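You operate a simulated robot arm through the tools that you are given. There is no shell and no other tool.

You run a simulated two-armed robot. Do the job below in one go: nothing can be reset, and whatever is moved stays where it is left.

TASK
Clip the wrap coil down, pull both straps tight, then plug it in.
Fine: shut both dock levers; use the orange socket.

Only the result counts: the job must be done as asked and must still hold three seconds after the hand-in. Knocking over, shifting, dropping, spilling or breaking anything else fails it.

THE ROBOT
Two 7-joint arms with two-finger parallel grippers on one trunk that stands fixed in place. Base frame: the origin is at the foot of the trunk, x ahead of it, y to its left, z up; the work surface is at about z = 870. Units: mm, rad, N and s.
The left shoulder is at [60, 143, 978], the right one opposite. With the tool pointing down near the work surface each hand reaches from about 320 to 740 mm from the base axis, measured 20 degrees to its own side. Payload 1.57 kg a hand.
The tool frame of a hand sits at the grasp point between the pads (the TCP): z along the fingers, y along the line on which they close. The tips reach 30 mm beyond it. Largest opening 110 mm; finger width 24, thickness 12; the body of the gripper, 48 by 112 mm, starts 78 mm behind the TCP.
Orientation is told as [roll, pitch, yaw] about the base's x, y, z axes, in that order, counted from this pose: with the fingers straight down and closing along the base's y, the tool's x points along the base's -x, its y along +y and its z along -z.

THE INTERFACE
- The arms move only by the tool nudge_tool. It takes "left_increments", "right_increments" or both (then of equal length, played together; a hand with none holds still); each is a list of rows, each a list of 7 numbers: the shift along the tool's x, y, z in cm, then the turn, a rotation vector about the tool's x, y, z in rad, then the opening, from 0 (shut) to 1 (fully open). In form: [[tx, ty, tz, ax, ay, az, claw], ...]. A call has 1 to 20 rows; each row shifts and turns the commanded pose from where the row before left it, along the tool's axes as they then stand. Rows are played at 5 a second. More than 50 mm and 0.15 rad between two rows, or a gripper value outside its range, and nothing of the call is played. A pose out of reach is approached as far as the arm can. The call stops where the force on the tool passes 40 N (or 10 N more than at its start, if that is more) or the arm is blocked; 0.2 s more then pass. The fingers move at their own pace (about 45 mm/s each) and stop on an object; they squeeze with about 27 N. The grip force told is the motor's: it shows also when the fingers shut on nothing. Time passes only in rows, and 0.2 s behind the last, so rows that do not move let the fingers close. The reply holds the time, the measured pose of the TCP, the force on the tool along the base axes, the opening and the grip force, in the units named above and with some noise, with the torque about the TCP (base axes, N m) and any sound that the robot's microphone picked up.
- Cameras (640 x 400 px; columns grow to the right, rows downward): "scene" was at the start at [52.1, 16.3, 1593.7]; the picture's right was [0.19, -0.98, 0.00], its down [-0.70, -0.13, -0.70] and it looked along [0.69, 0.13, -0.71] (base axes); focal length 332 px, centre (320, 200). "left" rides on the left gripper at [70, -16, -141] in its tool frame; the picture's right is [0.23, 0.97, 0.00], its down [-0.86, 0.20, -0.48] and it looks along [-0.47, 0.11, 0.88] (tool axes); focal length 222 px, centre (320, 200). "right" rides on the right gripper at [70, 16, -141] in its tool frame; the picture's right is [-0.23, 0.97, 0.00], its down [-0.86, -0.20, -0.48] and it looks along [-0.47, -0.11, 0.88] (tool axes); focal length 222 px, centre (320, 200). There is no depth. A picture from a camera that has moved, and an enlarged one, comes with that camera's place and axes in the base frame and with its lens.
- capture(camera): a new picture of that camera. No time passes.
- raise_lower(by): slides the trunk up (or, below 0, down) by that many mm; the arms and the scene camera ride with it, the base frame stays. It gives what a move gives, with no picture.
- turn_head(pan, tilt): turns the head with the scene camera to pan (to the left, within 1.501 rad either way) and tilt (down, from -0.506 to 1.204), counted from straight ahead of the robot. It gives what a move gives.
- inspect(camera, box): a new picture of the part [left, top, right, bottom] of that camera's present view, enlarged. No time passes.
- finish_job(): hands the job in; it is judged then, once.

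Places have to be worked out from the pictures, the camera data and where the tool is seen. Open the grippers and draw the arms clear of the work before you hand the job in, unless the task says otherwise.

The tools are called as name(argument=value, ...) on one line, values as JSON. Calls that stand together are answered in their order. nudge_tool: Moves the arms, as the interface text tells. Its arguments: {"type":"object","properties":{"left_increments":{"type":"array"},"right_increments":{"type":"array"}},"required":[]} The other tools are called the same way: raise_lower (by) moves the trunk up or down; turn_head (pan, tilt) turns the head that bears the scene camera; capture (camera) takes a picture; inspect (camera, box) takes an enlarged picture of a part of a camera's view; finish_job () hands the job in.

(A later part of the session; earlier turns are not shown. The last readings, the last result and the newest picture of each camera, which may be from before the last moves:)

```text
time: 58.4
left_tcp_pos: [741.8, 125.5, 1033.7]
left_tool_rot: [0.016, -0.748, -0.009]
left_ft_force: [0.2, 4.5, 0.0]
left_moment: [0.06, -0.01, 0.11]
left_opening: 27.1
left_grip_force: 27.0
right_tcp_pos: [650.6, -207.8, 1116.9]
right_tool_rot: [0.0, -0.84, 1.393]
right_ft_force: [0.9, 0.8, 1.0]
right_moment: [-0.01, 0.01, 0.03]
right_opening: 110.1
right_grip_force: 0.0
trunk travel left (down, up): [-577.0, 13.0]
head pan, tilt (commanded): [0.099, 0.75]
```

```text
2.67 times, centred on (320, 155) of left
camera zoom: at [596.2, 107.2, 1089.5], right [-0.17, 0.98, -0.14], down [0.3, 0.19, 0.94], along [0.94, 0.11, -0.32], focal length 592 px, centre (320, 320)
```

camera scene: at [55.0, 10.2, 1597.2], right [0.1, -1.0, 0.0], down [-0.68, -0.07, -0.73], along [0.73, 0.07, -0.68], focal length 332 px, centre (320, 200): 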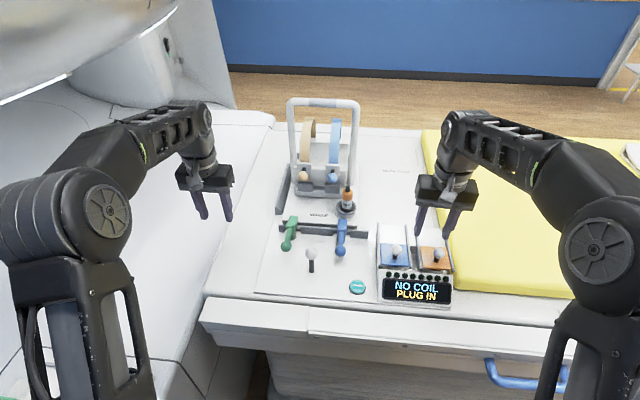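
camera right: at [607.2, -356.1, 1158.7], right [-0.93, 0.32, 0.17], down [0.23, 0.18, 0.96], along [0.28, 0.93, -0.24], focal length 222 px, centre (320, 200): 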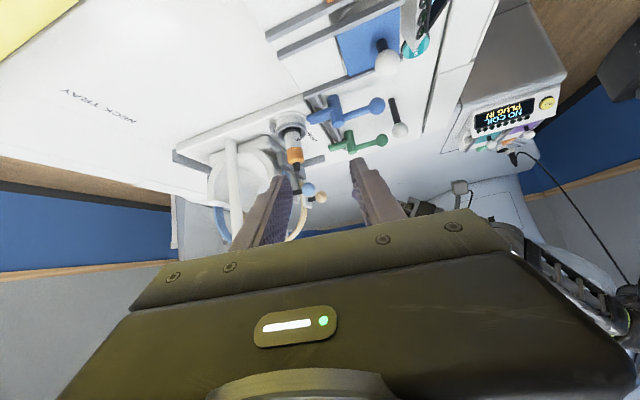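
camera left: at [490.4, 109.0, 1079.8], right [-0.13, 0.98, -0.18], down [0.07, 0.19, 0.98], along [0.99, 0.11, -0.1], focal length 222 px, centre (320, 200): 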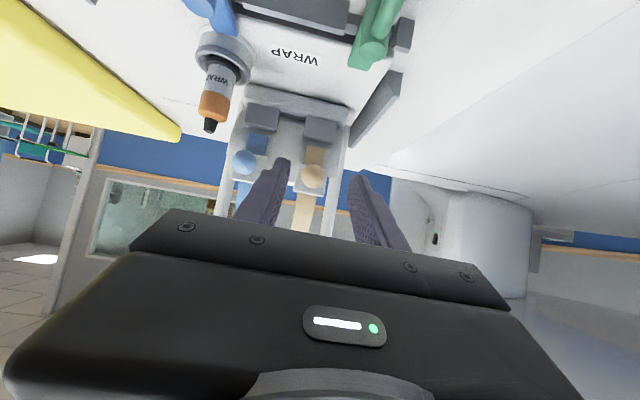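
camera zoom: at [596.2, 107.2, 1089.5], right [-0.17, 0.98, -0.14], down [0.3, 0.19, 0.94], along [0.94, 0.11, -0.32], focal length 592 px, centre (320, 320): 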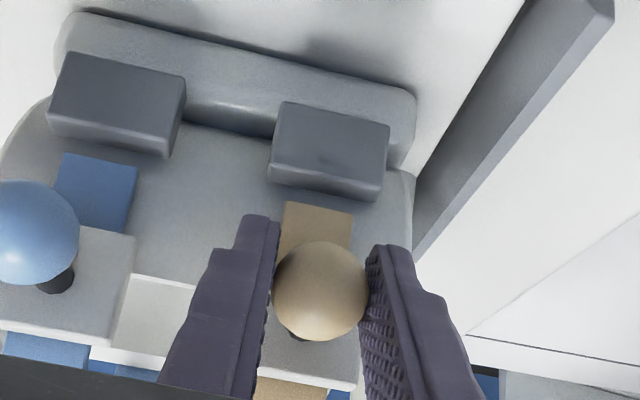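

Gripped at 27 mm. I test a downward pull of 10 mm while watching the force.

nudge_tool(left_increments=[[0.34, 0.1, 0.366, 0, 0, 0, 0.12], [0.34, 0.05, 0.366, 0, 0, 0, 0.12]])

inspect(camera="left", box=[200, 80, 440, 230])

inspect(camera="right", box=[240, 130, 380, 220])

```text
time: 59.0
left_tcp_pos: [743.3, 125.1, 1023.8]
left_tool_rot: [0.016, -0.75, -0.01]
left_ft_force: [0.9, 5.7, 0.8]
left_moment: [-0.01, -0.21, 0.09]
left_opening: 27.1
left_grip_force: 26.3
right_tcp_pos: [651.4, -209.0, 1117.2]
right_tool_rot: [-0.002, -0.841, 1.395]
right_ft_force: [0.5, -0.3, 0.2]
right_moment: [0.0, 0.01, 0.0]
right_opening: 110.0
right_grip_force: 0.0
trunk travel left (down, up): [-577.0, 13.0]
head pan, tilt (commanded): [0.099, 0.75]
```

```text
2.67 times, centred on (320, 155) of left
camera zoom: at [596.2, 107.2, 1079.1], right [-0.17, 0.98, -0.14], down [0.3, 0.19, 0.94], along [0.94, 0.11, -0.32], focal length 592 px, centre (320, 320)
```

zoom: 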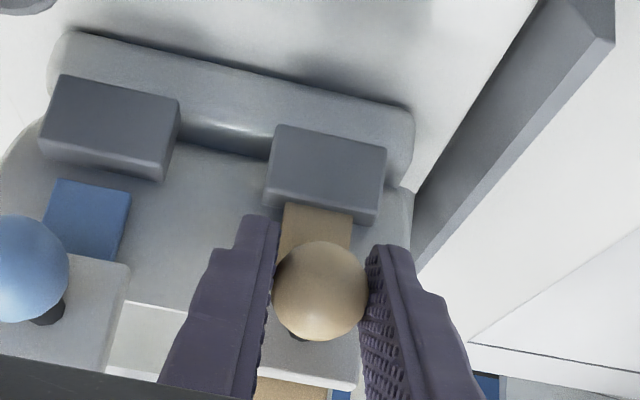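

```text
4.44 times, centred on (310, 175) of right
camera zoom: at [607.8, -355.6, 1158.4], right [-0.93, 0.32, 0.17], down [0.23, 0.18, 0.96], along [0.28, 0.93, -0.24], focal length 987 px, centre (364, 311)
```

zoom: 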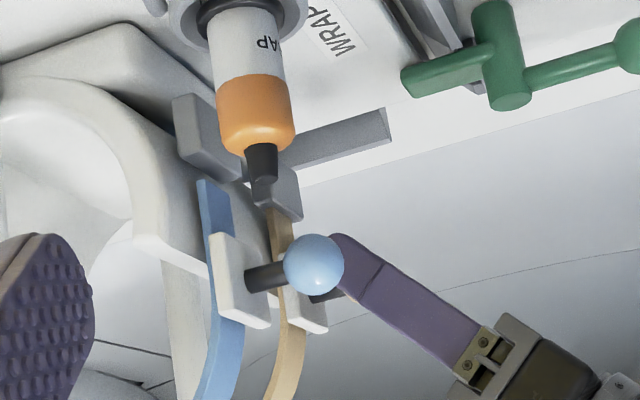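

The slider follows down with almost no force. I continue pulling down in 5 mm rows.

nudge_tool(left_increments=[[0.34, 0.05, 0.366, 0, 0, 0, 0.12], [0.34, 0, 0.366, 0, 0, 0, 0.12], [0.34, 0, 0.366, 0, 0, 0, 0.12], [0.34, 0, 0.366, 0, 0, 0, 0.12]])

inspect(camera="left", box=[200, 80, 440, 230])

inspect(camera="right", box=[240, 130, 380, 220])

```text
time: 60.0
left_tcp_pos: [741.4, 125.9, 1004.2]
left_tool_rot: [0.015, -0.749, -0.009]
left_ft_force: [2.1, 4.4, -0.2]
left_moment: [0.05, 0.06, 0.0]
left_opening: 27.2
left_grip_force: 27.1
right_tcp_pos: [651.7, -207.2, 1115.8]
right_tool_rot: [0.0, -0.839, 1.392]
right_ft_force: [0.2, 0.6, 0.1]
right_moment: [0.01, -0.01, 0.0]
right_opening: 110.3
right_grip_force: 0.1
trunk travel left (down, up): [-577.0, 13.0]
head pan, tilt (commanded): [0.099, 0.75]
```

```text
2.67 times, centred on (320, 155) of left
camera zoom: at [596.1, 107.2, 1058.8], right [-0.17, 0.98, -0.14], down [0.3, 0.19, 0.93], along [0.94, 0.11, -0.32], focal length 592 px, centre (320, 320)
```

zoom: 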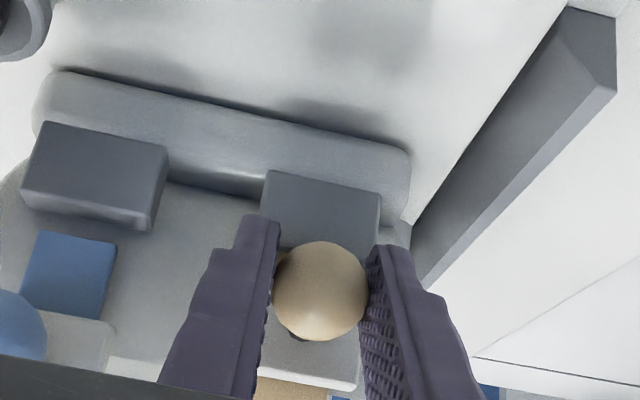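

```text
4.44 times, centred on (310, 175) of right
camera zoom: at [607.9, -355.6, 1158.4], right [-0.93, 0.32, 0.17], down [0.23, 0.18, 0.96], along [0.28, 0.93, -0.24], focal length 987 px, centre (364, 311)
```

zoom: 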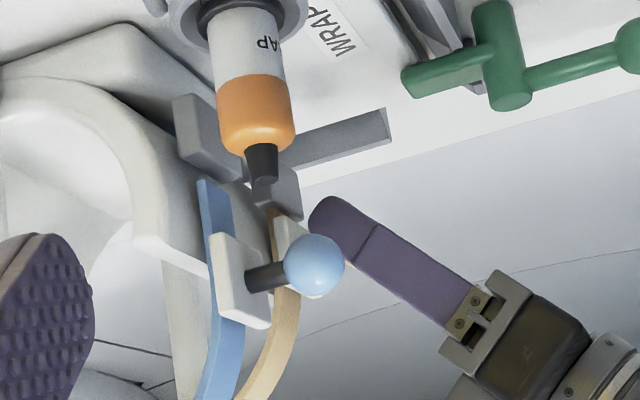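

Still nearly no force; the slider is now about 30 mm lower. The fingertips are nearing the grey block, so I go on with smaller steps.

nudge_tool(left_increments=[[0.2, 0, 0.22, 0, 0, 0, 0.12], [0.2, 0, 0.22, 0, 0, 0, 0.12], [0.2, 0, 0.22, 0, 0, 0, 0.12]])

inspect(camera="left", box=[200, 80, 440, 230])

inspect(camera="right", box=[240, 130, 380, 220])

```text
time: 60.8
left_tcp_pos: [741.7, 125.4, 998.5]
left_tool_rot: [0.013, -0.755, -0.011]
left_ft_force: [-2.4, 5.8, 17.8]
left_moment: [0.09, 0.37, 0.1]
left_opening: 27.1
left_grip_force: 26.5
right_tcp_pos: [649.0, -207.9, 1117.8]
right_tool_rot: [-0.007, -0.84, 1.397]
right_ft_force: [-0.7, 0.6, -0.3]
right_moment: [0.0, -0.01, 0.0]
right_opening: 109.9
right_grip_force: 0.1
trunk travel left (down, up): [-577.0, 13.0]
head pan, tilt (commanded): [0.099, 0.75]
```

```text
2.67 times, centred on (320, 155) of left
camera zoom: at [595.7, 107.4, 1052.9], right [-0.16, 0.98, -0.15], down [0.29, 0.19, 0.94], along [0.94, 0.11, -0.32], focal length 592 px, centre (320, 320)
```

zoom: 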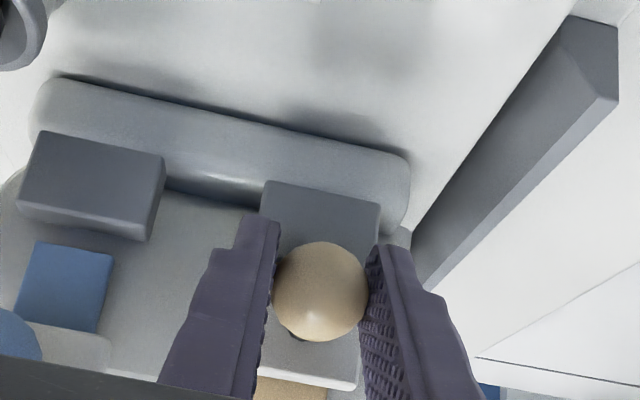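

```text
4.44 times, centred on (310, 175) of right
camera zoom: at [605.8, -355.8, 1159.8], right [-0.93, 0.32, 0.17], down [0.23, 0.18, 0.96], along [0.28, 0.93, -0.24], focal length 987 px, centre (364, 311)
```

zoom: 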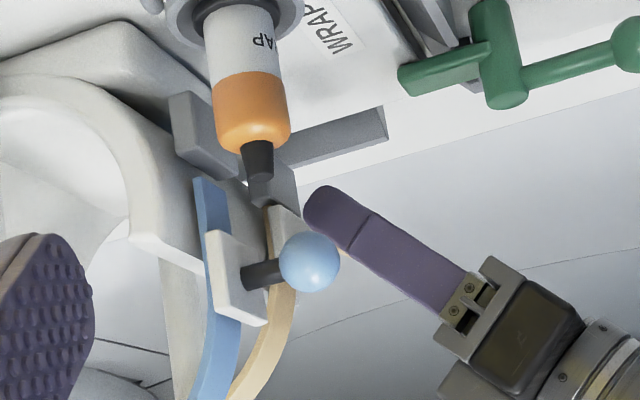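

Resistance rose to 18 N. I enlarge the side view to see whether the slider or my fingertips have met the grey block.

inspect(camera="right", box=[270, 155, 330, 195])

inspect(camera="left", box=[280, 130, 360, 210])

inspect(camera="scene", box=[270, 130, 370, 200])

```text
10.00 times, centred on (300, 175) of right
camera zoom: at [605.8, -355.8, 1159.8], right [-0.93, 0.32, 0.17], down [0.23, 0.18, 0.96], along [0.28, 0.93, -0.24], focal length 2221 px, centre (520, 450)
```

zoom: 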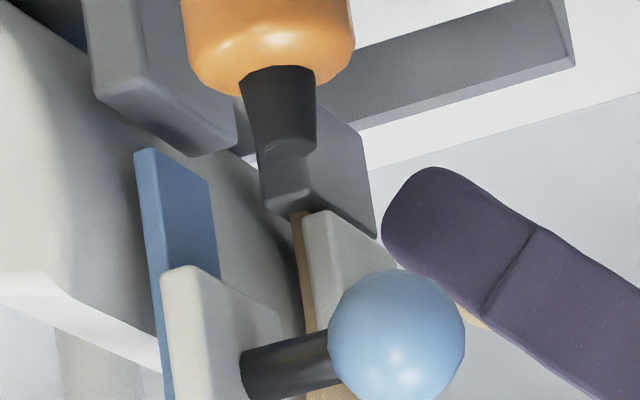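

```text
5.00 times, centred on (320, 170) of left
camera zoom: at [595.7, 107.4, 1052.9], right [-0.16, 0.98, -0.15], down [0.29, 0.19, 0.94], along [0.94, 0.11, -0.32], focal length 1111 px, centre (320, 350)
```

zoom: 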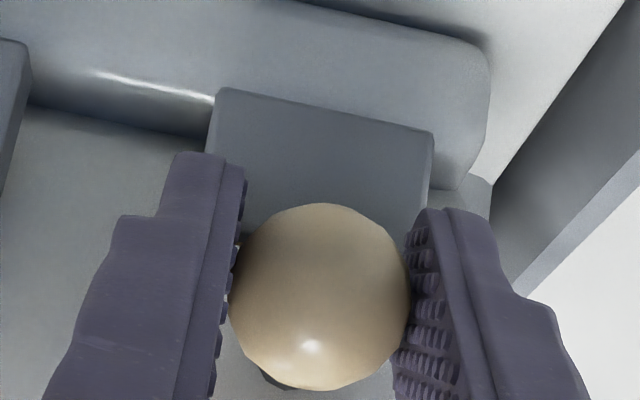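

```text
5.71 times, centred on (320, 165) of scene
camera zoom: at [52.5, 9.9, 1597.6], right [0.1, -0.99, 0.0], down [-0.68, -0.07, -0.73], along [0.73, 0.07, -0.68], focal length 1898 px, centre (320, 400)
```

zoom: 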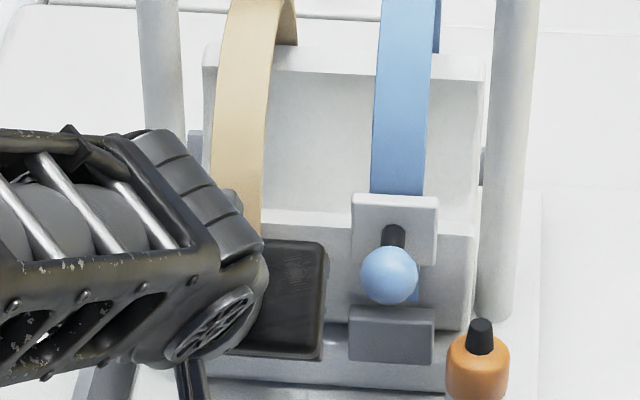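

It's unclear whether the tips or the slider touch the block. I release, back off 11 mm along the tool axis so the tips clear the block, and re-grip the ball.

nudge_tool(left_increments=[[0, 0, 0, 0, 0, 0, 0.4], [0, 0, 0, 0, 0, 0, 0.4], [0, 0, -0.6, 0, 0, 0, 0.4], [0, 0, -0.6, 0, 0, 0, 0.4], [0, 0, 0, 0, 0, 0, 0.4]])

inspect(camera="right", box=[270, 155, 330, 195])

inspect(camera="left", box=[240, 110, 400, 230])

```text
time: 62.0
left_tcp_pos: [734.0, 124.6, 1002.8]
left_tool_rot: [0.015, -0.748, -0.013]
left_ft_force: [0.8, 0.6, 0.4]
left_moment: [0.01, -0.03, 0.0]
left_opening: 44.0
left_grip_force: 0.0
right_tcp_pos: [651.2, -209.1, 1116.4]
right_tool_rot: [-0.001, -0.838, 1.394]
right_ft_force: [0.7, 0.0, -0.4]
right_moment: [0.0, 0.0, 0.0]
right_opening: 110.0
right_grip_force: 0.0
trunk travel left (down, up): [-577.0, 13.0]
head pan, tilt (commanded): [0.099, 0.75]
```

```text
10.00 times, centred on (300, 175) of right
camera zoom: at [607.7, -356.2, 1158.3], right [-0.93, 0.32, 0.17], down [0.23, 0.18, 0.96], along [0.28, 0.93, -0.24], focal length 2221 px, centre (520, 450)
```

zoom: 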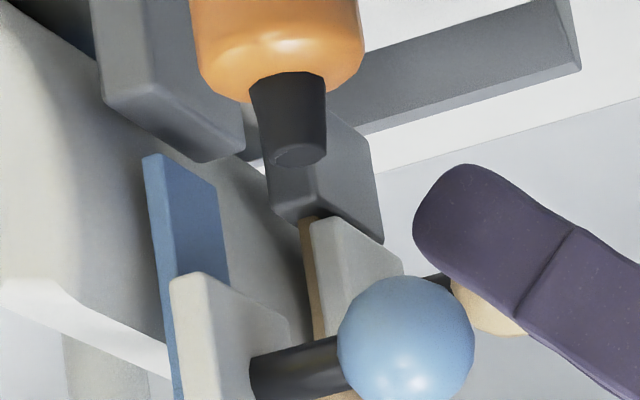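

```text
3.33 times, centred on (320, 170) of left
camera zoom: at [587.3, 106.6, 1057.7], right [-0.17, 0.98, -0.14], down [0.3, 0.19, 0.94], along [0.94, 0.11, -0.32], focal length 740 px, centre (320, 300)
```

zoom: 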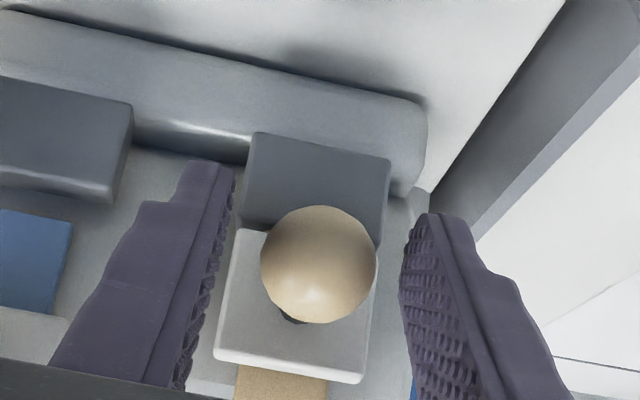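

The slider stays down when released and appears to rest right at the grey block. I re-grip nearer the fingertips and push down more to make sure it is fully seated.

nudge_tool(left_increments=[[0, 0.1, 0, 0, 0, 0, 0.12], [0, 0, 0, 0, 0, 0, 0.12], [0, 0, 0, 0, 0, 0, 0.12], [0.2, 0, 0.22, 0, 0, 0, 0.12], [0.2, 0, 0.22, 0, 0, 0, 0.12]])

inspect(camera="right", box=[270, 155, 330, 195])

```text
time: 63.2
left_tcp_pos: [733.0, 124.8, 1001.9]
left_tool_rot: [0.016, -0.758, -0.01]
left_ft_force: [-2.6, -1.3, 18.5]
left_moment: [-0.02, 0.16, -0.02]
left_opening: 27.1
left_grip_force: 26.9
right_tcp_pos: [649.6, -210.4, 1118.3]
right_tool_rot: [-0.005, -0.843, 1.395]
right_ft_force: [-0.6, -0.4, 0.4]
right_moment: [0.01, 0.0, 0.0]
right_opening: 110.2
right_grip_force: 0.1
trunk travel left (down, up): [-577.0, 13.0]
head pan, tilt (commanded): [0.099, 0.75]
```

```text
10.00 times, centred on (300, 175) of right
camera zoom: at [605.7, -356.8, 1159.6], right [-0.93, 0.32, 0.17], down [0.23, 0.18, 0.96], along [0.28, 0.93, -0.24], focal length 2221 px, centre (520, 450)
```

zoom: 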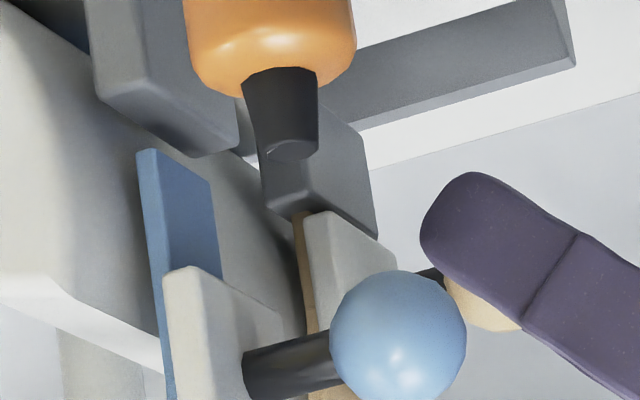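

With the tips clear, 18 N gives no further travel, so the slider is at its end stop. I press once a little harder to confirm, then release.

nudge_tool(left_increments=[[0.14, 0, 0.15, 0, 0, 0, 0.12], [0, 0, 0, 0, 0, 0, 0.12]])

```text
time: 63.8
left_tcp_pos: [732.3, 125.5, 998.3]
left_tool_rot: [0.017, -0.755, -0.011]
left_ft_force: [3.8, -2.6, 22.7]
left_moment: [-0.03, -0.44, -0.08]
left_opening: 27.1
left_grip_force: 27.3
right_tcp_pos: [648.1, -210.6, 1116.8]
right_tool_rot: [-0.005, -0.843, 1.394]
right_ft_force: [-0.2, 0.5, -1.3]
right_moment: [-0.01, -0.05, -0.04]
right_opening: 109.8
right_grip_force: 0.1
trunk travel left (down, up): [-577.0, 13.0]
head pan, tilt (commanded): [0.099, 0.75]
```

inspect(camera="right", box=[270, 155, 330, 195])

inspect(camera="left", box=[240, 110, 400, 230])

```text
10.00 times, centred on (300, 175) of right
camera zoom: at [606.0, -357.0, 1159.1], right [-0.93, 0.32, 0.17], down [0.23, 0.18, 0.96], along [0.28, 0.93, -0.24], focal length 2221 px, centre (520, 450)
```

zoom: 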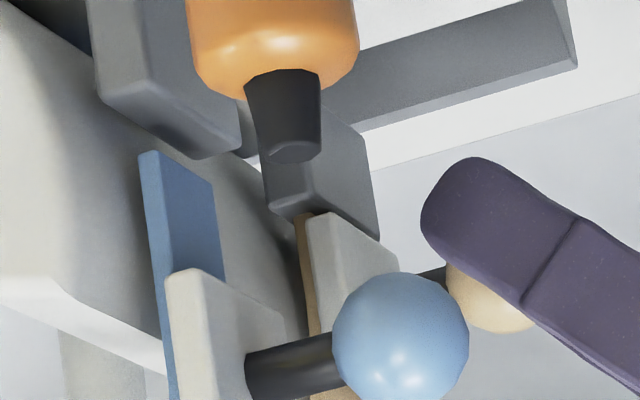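

```text
3.33 times, centred on (320, 170) of left
camera zoom: at [586.7, 107.7, 1052.8], right [-0.16, 0.98, -0.14], down [0.29, 0.19, 0.94], along [0.94, 0.11, -0.32], focal length 740 px, centre (320, 300)
```

zoom: 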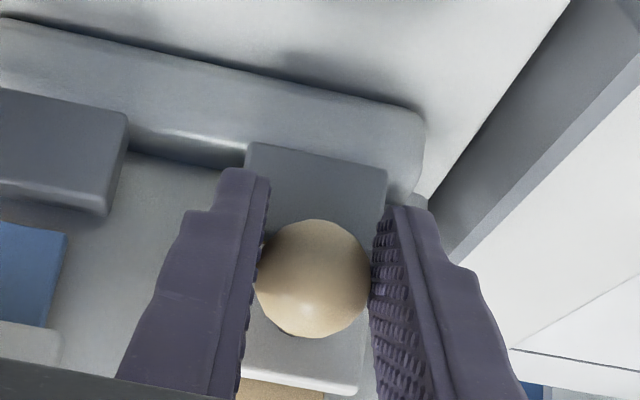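

The slider itself did not move further (the pads slipped slightly on the ball), so the tan strap is at its end. I release, back away and move across to the standoff in front of the blue knob.

nudge_tool(left_increments=[[0, 0, 0, 0, 0, 0, 0.45], [0, 0, 0, 0, 0, 0, 0.45], [0, 0, -3, 0, 0, 0, 0.45], [0, 0, -3, 0, 0, 0, 0.45], [-1.66, -4, -1.05, 0, 0, 0, 0.4], [-1.66, -4, -1.05, 0, 0, 0, 0.38], [0, 0, 0, 0, 0, 0, 0.38]])

inspect(camera="right", box=[200, 110, 400, 235])

inspect(camera="left", box=[200, 80, 440, 230])

```text
time: 65.4
left_tcp_pos: [701.3, 44.4, 1075.8]
left_tool_rot: [0.017, -0.75, -0.01]
left_ft_force: [-0.2, -0.6, 0.1]
left_moment: [0.01, -0.01, 0.0]
left_opening: 41.7
left_grip_force: 0.0
right_tcp_pos: [650.3, -208.8, 1115.7]
right_tool_rot: [-0.003, -0.839, 1.393]
right_ft_force: [0.4, -0.1, -0.2]
right_moment: [0.02, -0.03, -0.01]
right_opening: 110.1
right_grip_force: 0.1
trunk travel left (down, up): [-577.0, 13.0]
head pan, tilt (commanded): [0.099, 0.75]
```

```text
3.20 times, centred on (300, 172) of right
camera zoom: at [607.9, -355.9, 1158.3], right [-0.93, 0.32, 0.17], down [0.23, 0.18, 0.96], along [0.28, 0.93, -0.24], focal length 711 px, centre (384, 288)
```

zoom: 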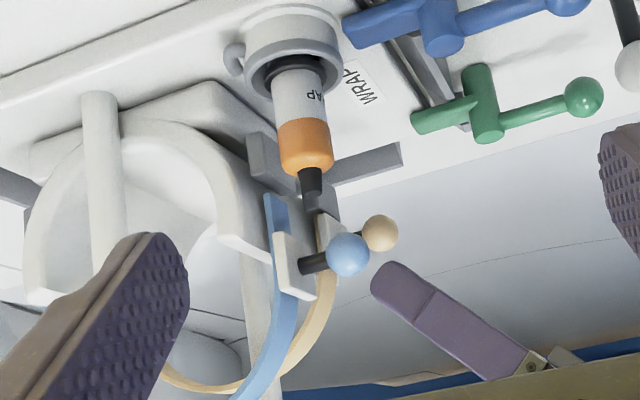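

```text
2.67 times, centred on (320, 155) of left
camera zoom: at [555.8, 26.9, 1131.2], right [-0.17, 0.98, -0.14], down [0.3, 0.19, 0.94], along [0.94, 0.11, -0.32], focal length 592 px, centre (320, 320)
```

zoom: 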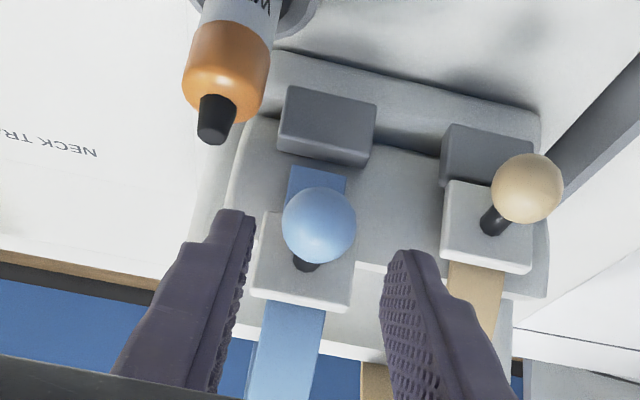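

The tan strap stays tight (loop lower). The blue ball is at (748, 44, 1029); I advance to hold it near the fingertips and grip.

nudge_tool(left_increments=[[-0.11, -0.05, 2.45, 0, 0, 0, 0.38], [-0.11, 0, 2.45, 0, 0, 0, 0.38], [0, 0, 0, 0, 0, 0, 0.38], [0, 0, 0, 0, 0, 0, 0.12], [0, 0, 0, 0, 0, 0, 0.12], [0, 0, 0, 0, 0, 0, 0.12]])

inspect(camera="left", box=[200, 80, 440, 230])

inspect(camera="right", box=[240, 130, 380, 220])

```text
time: 66.8
left_tcp_pos: [738.7, 45.7, 1041.5]
left_tool_rot: [0.016, -0.749, -0.013]
left_ft_force: [0.0, -1.4, 0.5]
left_moment: [-0.02, -0.05, 0.01]
left_opening: 27.3
left_grip_force: 27.2
right_tcp_pos: [651.4, -210.0, 1116.8]
right_tool_rot: [-0.001, -0.84, 1.393]
right_ft_force: [0.5, 0.3, 0.1]
right_moment: [0.0, -0.04, 0.02]
right_opening: 110.1
right_grip_force: 0.0
trunk travel left (down, up): [-577.0, 13.0]
head pan, tilt (commanded): [0.099, 0.75]
```

```text
2.67 times, centred on (320, 155) of left
camera zoom: at [592.8, 27.6, 1097.2], right [-0.17, 0.98, -0.14], down [0.3, 0.19, 0.94], along [0.94, 0.11, -0.32], focal length 592 px, centre (320, 320)
```

zoom: 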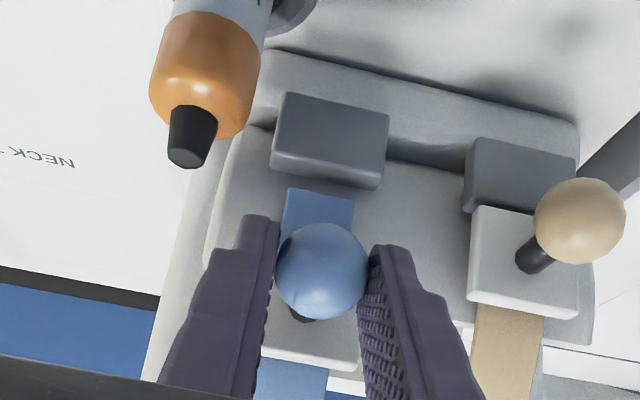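

```text
4.44 times, centred on (310, 175) of right
camera zoom: at [607.6, -356.6, 1158.2], right [-0.93, 0.32, 0.17], down [0.23, 0.18, 0.96], along [0.28, 0.93, -0.24], focal length 987 px, centre (364, 311)
```

zoom: 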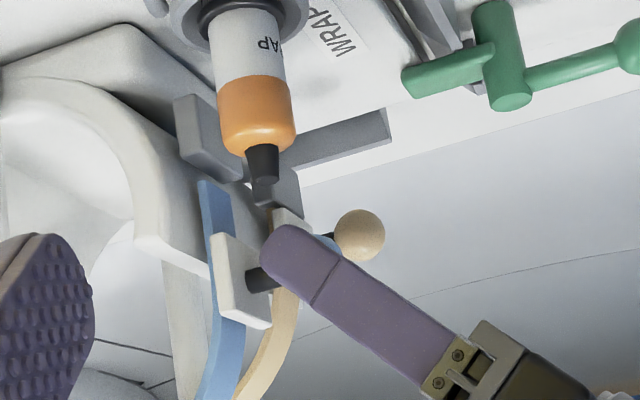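

Gripped the blue knob. I pull it straight down about 36 mm.

nudge_tool(left_increments=[[0.34, 0, 0.366, 0, 0, 0, 0.12], [0.34, 0, 0.366, 0, 0, 0, 0.12], [0.34, 0, 0.366, 0, 0, 0, 0.12], [0.34, 0, 0.366, 0, 0, 0, 0.12], [0.34, 0, 0.366, 0, 0, 0, 0.12], [0.34, 0, 0.366, 0, 0, 0, 0.12]])

nudge_tool(left_increments=[[0.2, 0, 0.22, 0, 0, 0, 0.12], [0.2, 0, 0.22, 0, 0, 0, 0.12], [0.2, 0, 0.22, 0, 0, 0, 0.12]])

inspect(camera="left", box=[200, 80, 440, 230])

inspect(camera="right", box=[240, 130, 380, 220])

```text
time: 68.2
left_tcp_pos: [737.8, 45.6, 1011.1]
left_tool_rot: [0.017, -0.749, -0.013]
left_ft_force: [3.1, -3.6, 0.3]
left_moment: [-0.04, -0.2, -0.04]
left_opening: 27.2
left_grip_force: 27.1
right_tcp_pos: [650.5, -209.4, 1115.9]
right_tool_rot: [-0.002, -0.84, 1.394]
right_ft_force: [-0.4, -0.4, 0.1]
right_moment: [0.01, -0.03, 0.0]
right_opening: 109.9
right_grip_force: 0.0
trunk travel left (down, up): [-577.0, 13.0]
head pan, tilt (commanded): [0.099, 0.75]
```

```text
time: 69.0
left_tcp_pos: [739.0, 46.0, 1006.5]
left_tool_rot: [0.013, -0.755, -0.009]
left_ft_force: [1.3, -1.0, 15.1]
left_moment: [0.0, 0.33, 0.04]
left_opening: 27.4
left_grip_force: 26.8
right_tcp_pos: [649.2, -210.0, 1116.4]
right_tool_rot: [-0.003, -0.841, 1.395]
right_ft_force: [-1.7, 0.0, 0.0]
right_moment: [0.01, 0.01, 0.01]
right_opening: 110.3
right_grip_force: 0.0
trunk travel left (down, up): [-577.0, 13.0]
head pan, tilt (commanded): [0.099, 0.75]
```

```text
2.67 times, centred on (320, 155) of left
camera zoom: at [592.3, 27.8, 1060.8], right [-0.16, 0.98, -0.15], down [0.29, 0.19, 0.94], along [0.94, 0.11, -0.32], focal length 592 px, centre (320, 320)
```

zoom: 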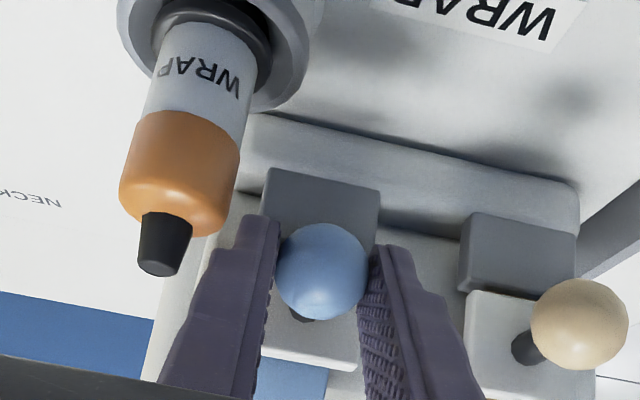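

```text
4.44 times, centred on (310, 175) of right
camera zoom: at [606.6, -356.4, 1159.2], right [-0.93, 0.32, 0.17], down [0.23, 0.18, 0.96], along [0.28, 0.93, -0.24], focal length 987 px, centre (364, 311)
```

zoom: 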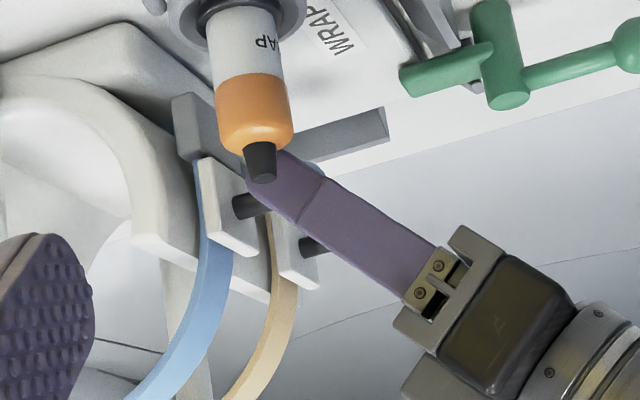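

Resistance 15 N after 35 mm, the same travel as the tan strap. I press a bit more to make sure it is fully home.

nudge_tool(left_increments=[[0.14, 0, 0.15, 0, 0, 0, 0.12], [0.07, 0, 0.07, 0, 0, 0, 0.12], [0, 0, 0, 0, 0, 0, 0.12]])

nudge_tool(left_increments=[[0, 0, 0, 0, 0, 0, 0.36], [0, 0, 0, 0, 0, 0, 0.36], [0, 0, -3, 0, 0, 0, 0.36], [0, 0, -3.5, 0, 0, 0, 0.4], [-2, 0, -2, 0, 0, 0, 0.4]])

inspect(camera="right", box=[240, 130, 380, 220])

inspect(camera="left", box=[200, 50, 440, 200])

```text
time: 69.8
left_tcp_pos: [738.2, 46.9, 1001.9]
left_tool_rot: [0.015, -0.754, -0.01]
left_ft_force: [2.9, 0.6, 23.5]
left_moment: [0.01, -0.3, 0.0]
left_opening: 27.4
left_grip_force: 26.9
right_tcp_pos: [649.1, -209.8, 1117.4]
right_tool_rot: [-0.003, -0.841, 1.396]
right_ft_force: [0.1, 0.5, 0.1]
right_moment: [-0.01, -0.02, -0.04]
right_opening: 109.9
right_grip_force: 0.1
trunk travel left (down, up): [-577.0, 13.0]
head pan, tilt (commanded): [0.099, 0.75]
```

```text
time: 71.0
left_tcp_pos: [695.5, 42.7, 1074.0]
left_tool_rot: [0.017, -0.748, -0.012]
left_ft_force: [0.5, 0.5, 0.1]
left_moment: [0.0, 0.0, 0.01]
left_opening: 44.0
left_grip_force: 0.0
right_tcp_pos: [650.5, -208.4, 1115.9]
right_tool_rot: [-0.001, -0.841, 1.394]
right_ft_force: [0.6, -0.7, 0.4]
right_moment: [-0.03, 0.01, 0.0]
right_opening: 110.1
right_grip_force: 0.0
trunk travel left (down, up): [-577.0, 13.0]
head pan, tilt (commanded): [0.099, 0.75]
```

```text
4.44 times, centred on (310, 175) of right
camera zoom: at [607.6, -356.2, 1158.4], right [-0.93, 0.32, 0.17], down [0.23, 0.18, 0.96], along [0.28, 0.93, -0.24], focal length 987 px, centre (364, 311)
```

zoom: 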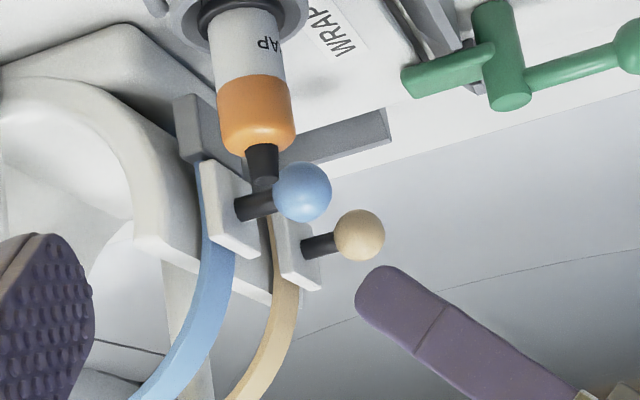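

```text
2.67 times, centred on (320, 125) of left
camera zoom: at [550.1, 24.2, 1130.0], right [-0.17, 0.98, -0.14], down [0.3, 0.19, 0.94], along [0.94, 0.11, -0.32], focal length 592 px, centre (320, 400)
```

zoom: 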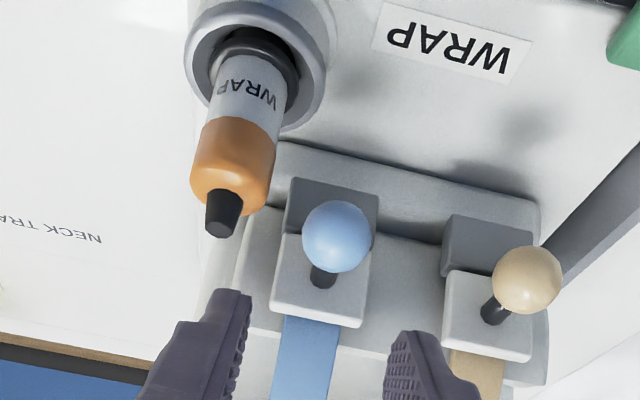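

Both sliders rest against their blocks, so both straps are tight. Now I withdraw the left hand and bring the right hand above the orange lid's knob with the fingers set to close along x (so no sideways load on the module).

nudge_tool(left_increments=[[1.21, 3, -2.22, 0, 0, 0, 0.4], [1.21, 3, -2.22, 0, 0, 0, 0.4], [1.21, 3, -2.22, 0, 0, 0, 0.4], [1.21, 3, -2.22, 0, 0, 0, 0.4], [1.21, 3, -2.22, 0, 0, 0, 0.4], [0, 0, 0, 0, 0, 0, 0.4], [0, 0, 0, 0, 0, 0, 0.4], [0, 0, 0, 0, 0, 0, 0.4], [0, 0, 0, 0, 0, 0, 0.4], [0, 0, 0, 0, 0, 0, 0.4], [0, 0, 0, 0, 0, 0, 0.4]], right_increments=[[2.4, 3.6, 0.32, 0, 0, 0, 0.55], [2.4, 3.6, 0.32, 0, 0, 0, 0.55], [0, 0, 0, 0, 0.14, 0, 0.55], [0, 0, 0, 0, 0.14, 0, 0.55], [0, 0, 0, 0, 0.14, 0, 0.55], [0, 0, 0, 0, 0.14, 0, 0.55], [0, 0, 0, 0, 0.14, 0, 0.55], [0, 0, 0, 0, 0.14, 0, 0.55], [0, 0, 0, 0, 0, -0.0885, 0.55], [0, 0, 0, 0, 0, -0.0885, 0.55], [0, 0, 0, 0, 0, 0, 0.55]])

capture(camera="right")

```text
time: 73.4
left_tcp_pos: [576.3, 192.8, 1117.1]
left_tool_rot: [0.014, -0.751, -0.009]
left_ft_force: [-0.4, -0.6, -0.1]
left_moment: [0.0, 0.0, 0.03]
left_opening: 43.9
left_grip_force: 0.1
right_tcp_pos: [576.3, -222.6, 1073.2]
right_tool_rot: [-0.001, 0.0, 1.572]
right_ft_force: [0.0, -0.2, 0.1]
right_moment: [0.0, 0.0, 0.03]
right_opening: 60.3
right_grip_force: 0.1
trunk travel left (down, up): [-577.0, 13.0]
head pan, tilt (commanded): [0.099, 0.75]
```

```text
taken
camera right: at [560.5, -292.8, 1214.3], right [-0.97, 0.23, 0.0], down [0.2, 0.86, 0.48], along [0.11, 0.47, -0.88], focal length 222 px, centre (320, 200)
```

right: 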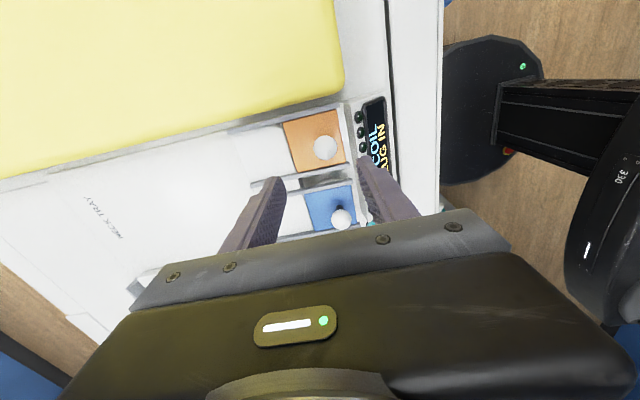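

inspect(camera="right", box=[220, 80, 420, 205])

inspect(camera="scene", box=[360, 200, 480, 310])

```text
3.20 times, centred on (320, 142) of right
camera zoom: at [560.5, -292.8, 1214.3], right [-0.97, 0.23, 0.0], down [0.2, 0.86, 0.48], along [0.11, 0.47, -0.88], focal length 711 px, centre (320, 384)
```

zoom: 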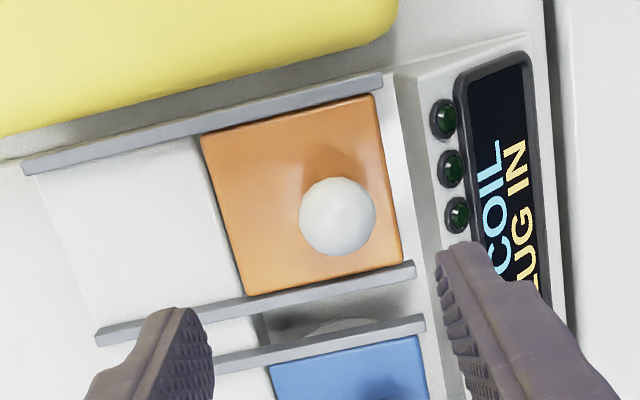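

```text
3.64 times, centred on (420, 255) of scene
camera zoom: at [54.9, 9.3, 1597.2], right [0.1, -1.0, 0.0], down [-0.68, -0.07, -0.73], along [0.73, 0.07, -0.68], focal length 1208 px, centre (-44, 0)
```

zoom: 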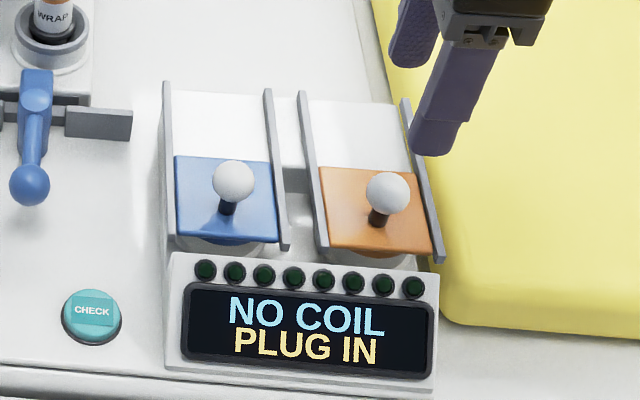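

The orange knob is at (571, -223, 961) and its lid can slide ≈ 70 mm toward +x. I descend above it with a narrow opening and check alignment.

nudge_tool(right_increments=[[0, 0.5, 2.4, 0, 0, 0, 0.4], [0, 0, 2.4, 0, 0, 0, 0.4], [0, 0, 1.8, 0, 0, 0, 0.4], [0, 0, 0, 0, 0, 0, 0.4]])

inspect(camera="right", box=[220, 80, 420, 205])

```text
time: 74.4
left_tcp_pos: [577.3, 193.8, 1116.6]
left_tool_rot: [0.016, -0.751, -0.01]
left_ft_force: [0.4, 0.4, -0.5]
left_moment: [0.01, -0.01, -0.02]
left_opening: 43.7
left_grip_force: 0.0
right_tcp_pos: [569.9, -222.6, 1007.1]
right_tool_rot: [-0.002, 0.0, 1.569]
right_ft_force: [0.4, -0.1, 1.7]
right_moment: [-0.01, 0.0, -0.04]
right_opening: 44.2
right_grip_force: 0.0
trunk travel left (down, up): [-577.0, 13.0]
head pan, tilt (commanded): [0.099, 0.75]
```

```text
3.20 times, centred on (320, 142) of right
camera zoom: at [554.0, -292.3, 1147.6], right [-0.97, 0.23, 0.0], down [0.2, 0.85, 0.48], along [0.11, 0.47, -0.88], focal length 711 px, centre (320, 384)
```

zoom: 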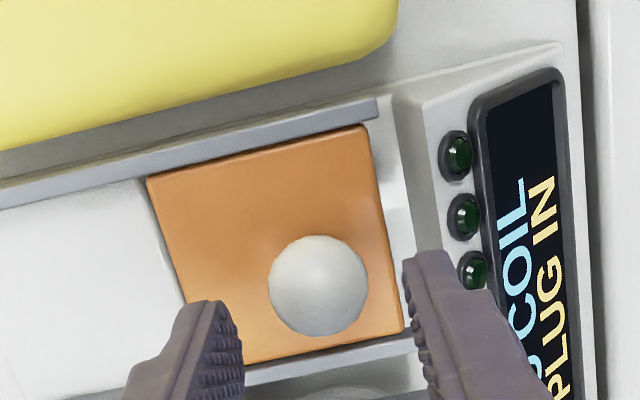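

Aligned within 1 mm. I descend to TCP z ≈ 970 and close on the knob.

nudge_tool(right_increments=[[0, -0.05, 2, 0, 0, 0, 0.4], [0, 0, 1.7, 0, 0, 0, 0.4], [0, 0, 0, 0, 0, 0, 0.4], [0, 0, 0, 0, 0, 0, 0.15], [0, 0, 0, 0, 0, 0, 0.15], [0, 0, 0, 0, 0, 0, 0.15]])

inspect(camera="right", box=[220, 80, 420, 205])

```text
time: 75.8
left_tcp_pos: [577.1, 193.8, 1117.0]
left_tool_rot: [0.017, -0.751, -0.013]
left_ft_force: [-0.5, 0.3, 0.2]
left_moment: [0.04, 0.0, 0.01]
left_opening: 44.1
left_grip_force: 0.0
right_tcp_pos: [571.5, -222.0, 968.4]
right_tool_rot: [0.001, 0.0, 1.568]
right_ft_force: [-1.3, -0.2, -1.6]
right_moment: [-0.09, 0.03, -0.02]
right_opening: 27.5
right_grip_force: 31.3
trunk travel left (down, up): [-577.0, 13.0]
head pan, tilt (commanded): [0.099, 0.75]
```

```text
3.20 times, centred on (320, 142) of right
camera zoom: at [555.1, -292.0, 1111.2], right [-0.97, 0.23, 0.0], down [0.2, 0.85, 0.48], along [0.11, 0.47, -0.88], focal length 711 px, centre (320, 384)
```

zoom: 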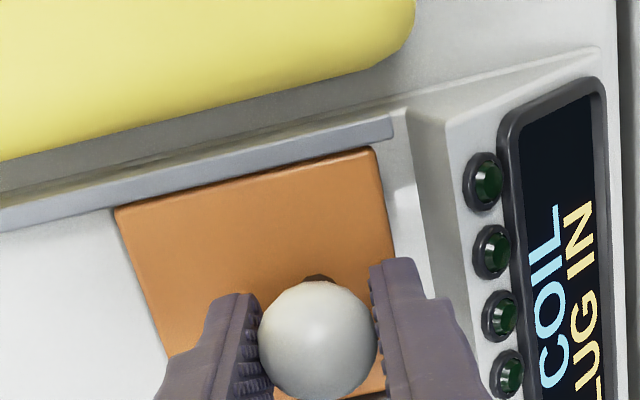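

Gripped. I slide the lid toward +x, first 30 mm.

nudge_tool(right_increments=[[0, -0.7, 0, 0, 0, 0, 0.15], [0, -1, 0, 0, 0, 0, 0.15], [0, -1, 0, 0, 0, 0, 0.15]])

inspect(camera="scene", box=[360, 200, 480, 310])

```text
time: 76.6
left_tcp_pos: [576.6, 194.6, 1117.0]
left_tool_rot: [0.017, -0.749, -0.01]
left_ft_force: [0.6, -0.2, 0.5]
left_moment: [0.02, 0.0, 0.02]
left_opening: 43.9
left_grip_force: 0.0
right_tcp_pos: [601.5, -221.2, 970.1]
right_tool_rot: [0.001, 0.0, 1.569]
right_ft_force: [1.6, 4.5, -6.0]
right_moment: [0.27, 0.28, 0.01]
right_opening: 27.5
right_grip_force: 38.2
trunk travel left (down, up): [-577.0, 13.0]
head pan, tilt (commanded): [0.099, 0.75]
```

```text
3.64 times, centred on (420, 255) of scene
camera zoom: at [56.0, 9.8, 1597.1], right [0.1, -0.99, 0.0], down [-0.68, -0.07, -0.73], along [0.73, 0.07, -0.68], focal length 1208 px, centre (-44, 0)
```

zoom: 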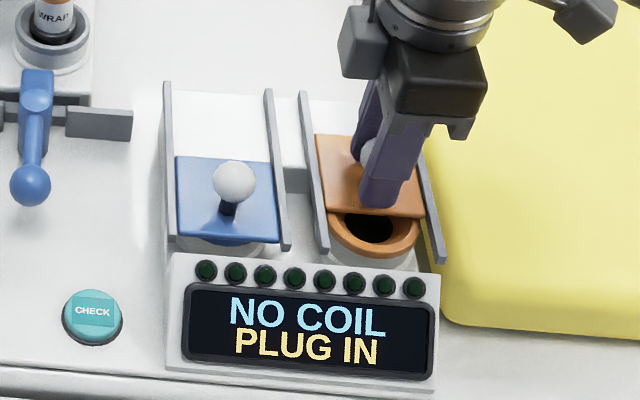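

The lid slides and the orange-ringed socket is appearing. I continue until the lid's end stop.

nudge_tool(right_increments=[[0, -1, 0, 0, 0, 0, 0.15], [0, -1, 0, 0, 0, 0, 0.15], [0, -1, 0, 0, 0, 0, 0.15], [0, -0.6, 0, 0, 0, 0, 0.15]])

inspect(camera="scene", box=[360, 200, 480, 310])

```text
time: 77.6
left_tcp_pos: [577.2, 195.4, 1116.8]
left_tool_rot: [0.016, -0.748, -0.012]
left_ft_force: [-0.4, 0.5, -0.1]
left_moment: [0.0, -0.04, -0.01]
left_opening: 43.9
left_grip_force: 0.1
right_tcp_pos: [636.8, -222.1, 969.7]
right_tool_rot: [-0.002, -0.001, 1.572]
right_ft_force: [1.4, 8.4, -4.3]
right_moment: [0.11, 0.02, -0.01]
right_opening: 27.4
right_grip_force: 37.7
trunk travel left (down, up): [-577.0, 13.0]
head pan, tilt (commanded): [0.099, 0.75]
```

```text
3.64 times, centred on (420, 255) of scene
camera zoom: at [55.9, 10.5, 1597.2], right [0.1, -0.99, 0.0], down [-0.68, -0.07, -0.73], along [0.73, 0.07, -0.68], focal length 1208 px, centre (-44, 0)
```

zoom: 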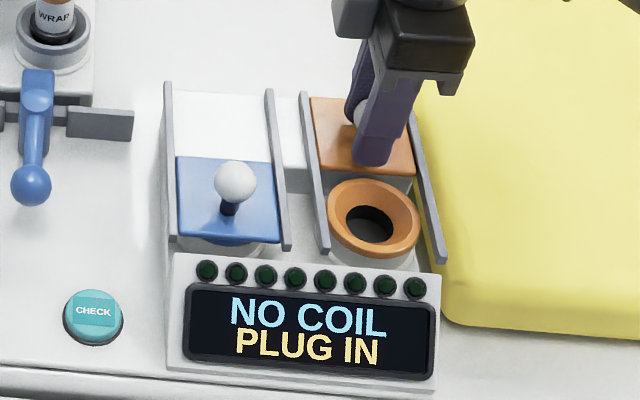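

The socket is fully exposed. I nudge the lid the last few millimetres to the end, then release and lift.

nudge_tool(right_increments=[[0, -0.3, 0, 0, 0, 0, 0.15], [0, -0.2, 0, 0, 0, 0, 0.15]])

nudge_tool(right_increments=[[0, 0, 0, 0, 0, 0, 0.45], [0, 0, 0, 0, 0, 0, 0.45], [0, 0, -3, 0, 0, 0, 0.45], [0, 0, -3, 0, 0, 0, 0.45], [0, 3, -2, 0, 0, 0, 0.45], [0, 4, 0, 0, 0, 0, 0.45]])

inspect(camera="scene", box=[360, 200, 480, 310])

inspect(camera="right", box=[220, 80, 420, 205])

```text
time: 78.2
left_tcp_pos: [575.1, 194.6, 1117.3]
left_tool_rot: [0.015, -0.753, -0.01]
left_ft_force: [-0.4, 0.1, 0.3]
left_moment: [-0.02, 0.0, 0.06]
left_opening: 43.9
left_grip_force: 0.0
right_tcp_pos: [639.3, -221.7, 970.6]
right_tool_rot: [0.001, 0.001, 1.571]
right_ft_force: [-7.1, 9.8, -0.8]
right_moment: [0.19, 0.04, -0.02]
right_opening: 27.3
right_grip_force: 38.0
trunk travel left (down, up): [-577.0, 13.0]
head pan, tilt (commanded): [0.099, 0.75]
```

```text
time: 79.6
left_tcp_pos: [575.2, 193.1, 1117.3]
left_tool_rot: [0.017, -0.751, -0.013]
left_ft_force: [-0.6, -0.4, -1.2]
left_moment: [-0.02, 0.01, 0.01]
left_opening: 44.1
left_grip_force: 0.1
right_tcp_pos: [570.2, -221.6, 1050.3]
right_tool_rot: [-0.002, 0.001, 1.569]
right_ft_force: [0.3, 0.4, -0.3]
right_moment: [-0.01, -0.04, -0.06]
right_opening: 49.3
right_grip_force: 0.2
trunk travel left (down, up): [-577.0, 13.0]
head pan, tilt (commanded): [0.099, 0.75]
```

```text
3.64 times, centred on (420, 255) of scene
camera zoom: at [54.1, 9.4, 1597.2], right [0.1, -0.99, 0.0], down [-0.68, -0.07, -0.73], along [0.73, 0.07, -0.68], focal length 1208 px, centre (-44, 0)
```

zoom: 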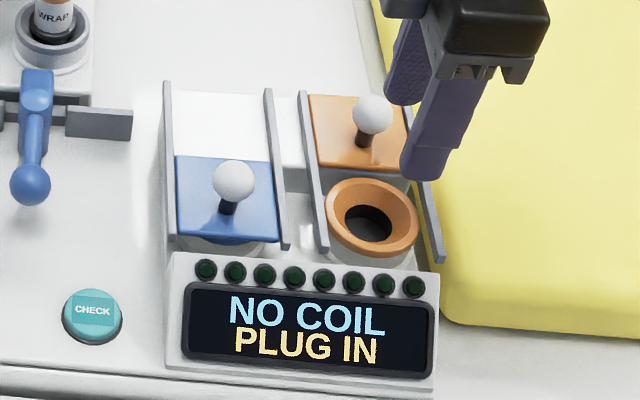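

```text
3.20 times, centred on (320, 142) of right
camera zoom: at [553.8, -293.3, 1192.0], right [-0.97, 0.23, 0.0], down [0.2, 0.85, 0.48], along [0.11, 0.47, -0.88], focal length 711 px, centre (320, 384)
```

zoom: 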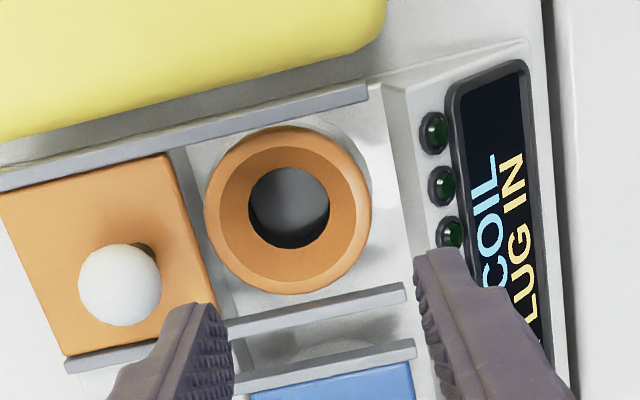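

The orange socket (round hole with funnel) is at ≈ (582, -224) and the lid stays open. Now the plug: I turn the right hand to yaw 45°, pitch -0.75 (so its fingers miss the blue strap knob) and move to a standoff in front of the plug at ≈ (747, 0).

nudge_tool(right_increments=[[0, 0, -0.5, 0, 0, 0.131, 0.4], [0, 0, -0.5, 0, 0, 0.131, 0.4], [0, 0, 0, 0, 0, 0.131, 0.4], [0, 0, 0, 0, 0, 0.131, 0.4], [0, 0, 0, 0, 0, 0.131, 0.4], [0, 0, 0, 0, 0, 0.131, 0.4], [0, 0, 0, 0, -0.125, 0, 0.4], [0, 0, 0, 0, -0.125, 0, 0.4], [0, 0, 0, 0, -0.125, 0, 0.4], [0, 0, 0, 0, -0.125, 0, 0.4], [0, 0, 0, 0, -0.125, 0, 0.4], [0, 0, 0, 0, -0.125, 0, 0.4], [-3.06, 0.64, 3.2, 0, 0, 0, 0.4], [-3.06, 0.64, 3.2, 0, 0, 0, 0.4], [-3.06, 0.64, 3.2, 0, 0, 0, 0.4], [-3.06, 0.64, 3.2, 0, 0, 0, 0.4], [-3.06, 0.64, 3.2, 0, 0, 0, 0.4], [0, 0, 0, 0, 0, 0, 0.4]])

capture(camera="right")

inspect(camera="right", box=[220, 80, 440, 220])

```text
time: 83.4
left_tcp_pos: [576.1, 193.0, 1116.9]
left_tool_rot: [0.016, -0.751, -0.013]
left_ft_force: [0.0, -0.1, -0.3]
left_moment: [0.02, -0.05, 0.01]
left_opening: 44.3
left_grip_force: 0.2
right_tcp_pos: [705.9, -41.3, 1046.6]
right_tool_rot: [-0.003, -0.75, 0.784]
right_ft_force: [0.1, 0.1, 1.0]
right_moment: [0.0, 0.01, 0.03]
right_opening: 44.0
right_grip_force: 0.1
trunk travel left (down, up): [-577.0, 13.0]
head pan, tilt (commanded): [0.099, 0.75]
```

```text
taken
camera right: at [589.6, -135.2, 1102.6], right [-0.57, 0.81, 0.15], down [0.35, 0.07, 0.93], along [0.74, 0.59, -0.32], focal length 222 px, centre (320, 200)
```

right: 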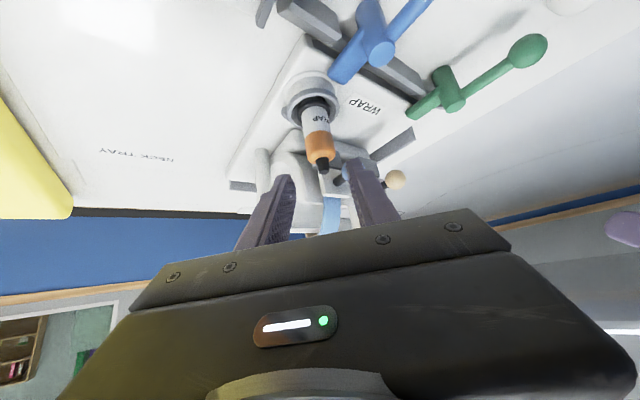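

```text
2.86 times, centred on (330, 150) of right
camera zoom: at [589.6, -135.2, 1102.6], right [-0.57, 0.81, 0.15], down [0.35, 0.07, 0.93], along [0.74, 0.59, -0.32], focal length 635 px, centre (291, 343)
```

zoom: 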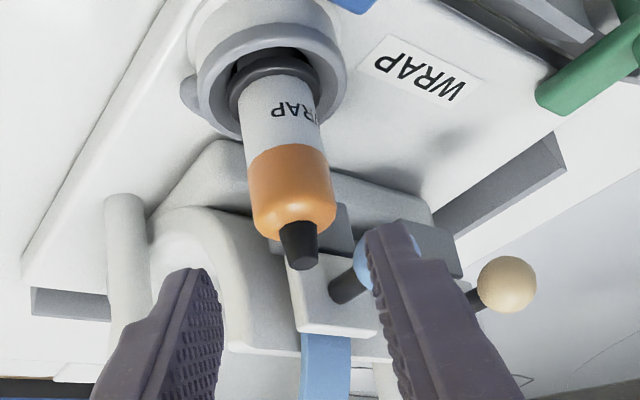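

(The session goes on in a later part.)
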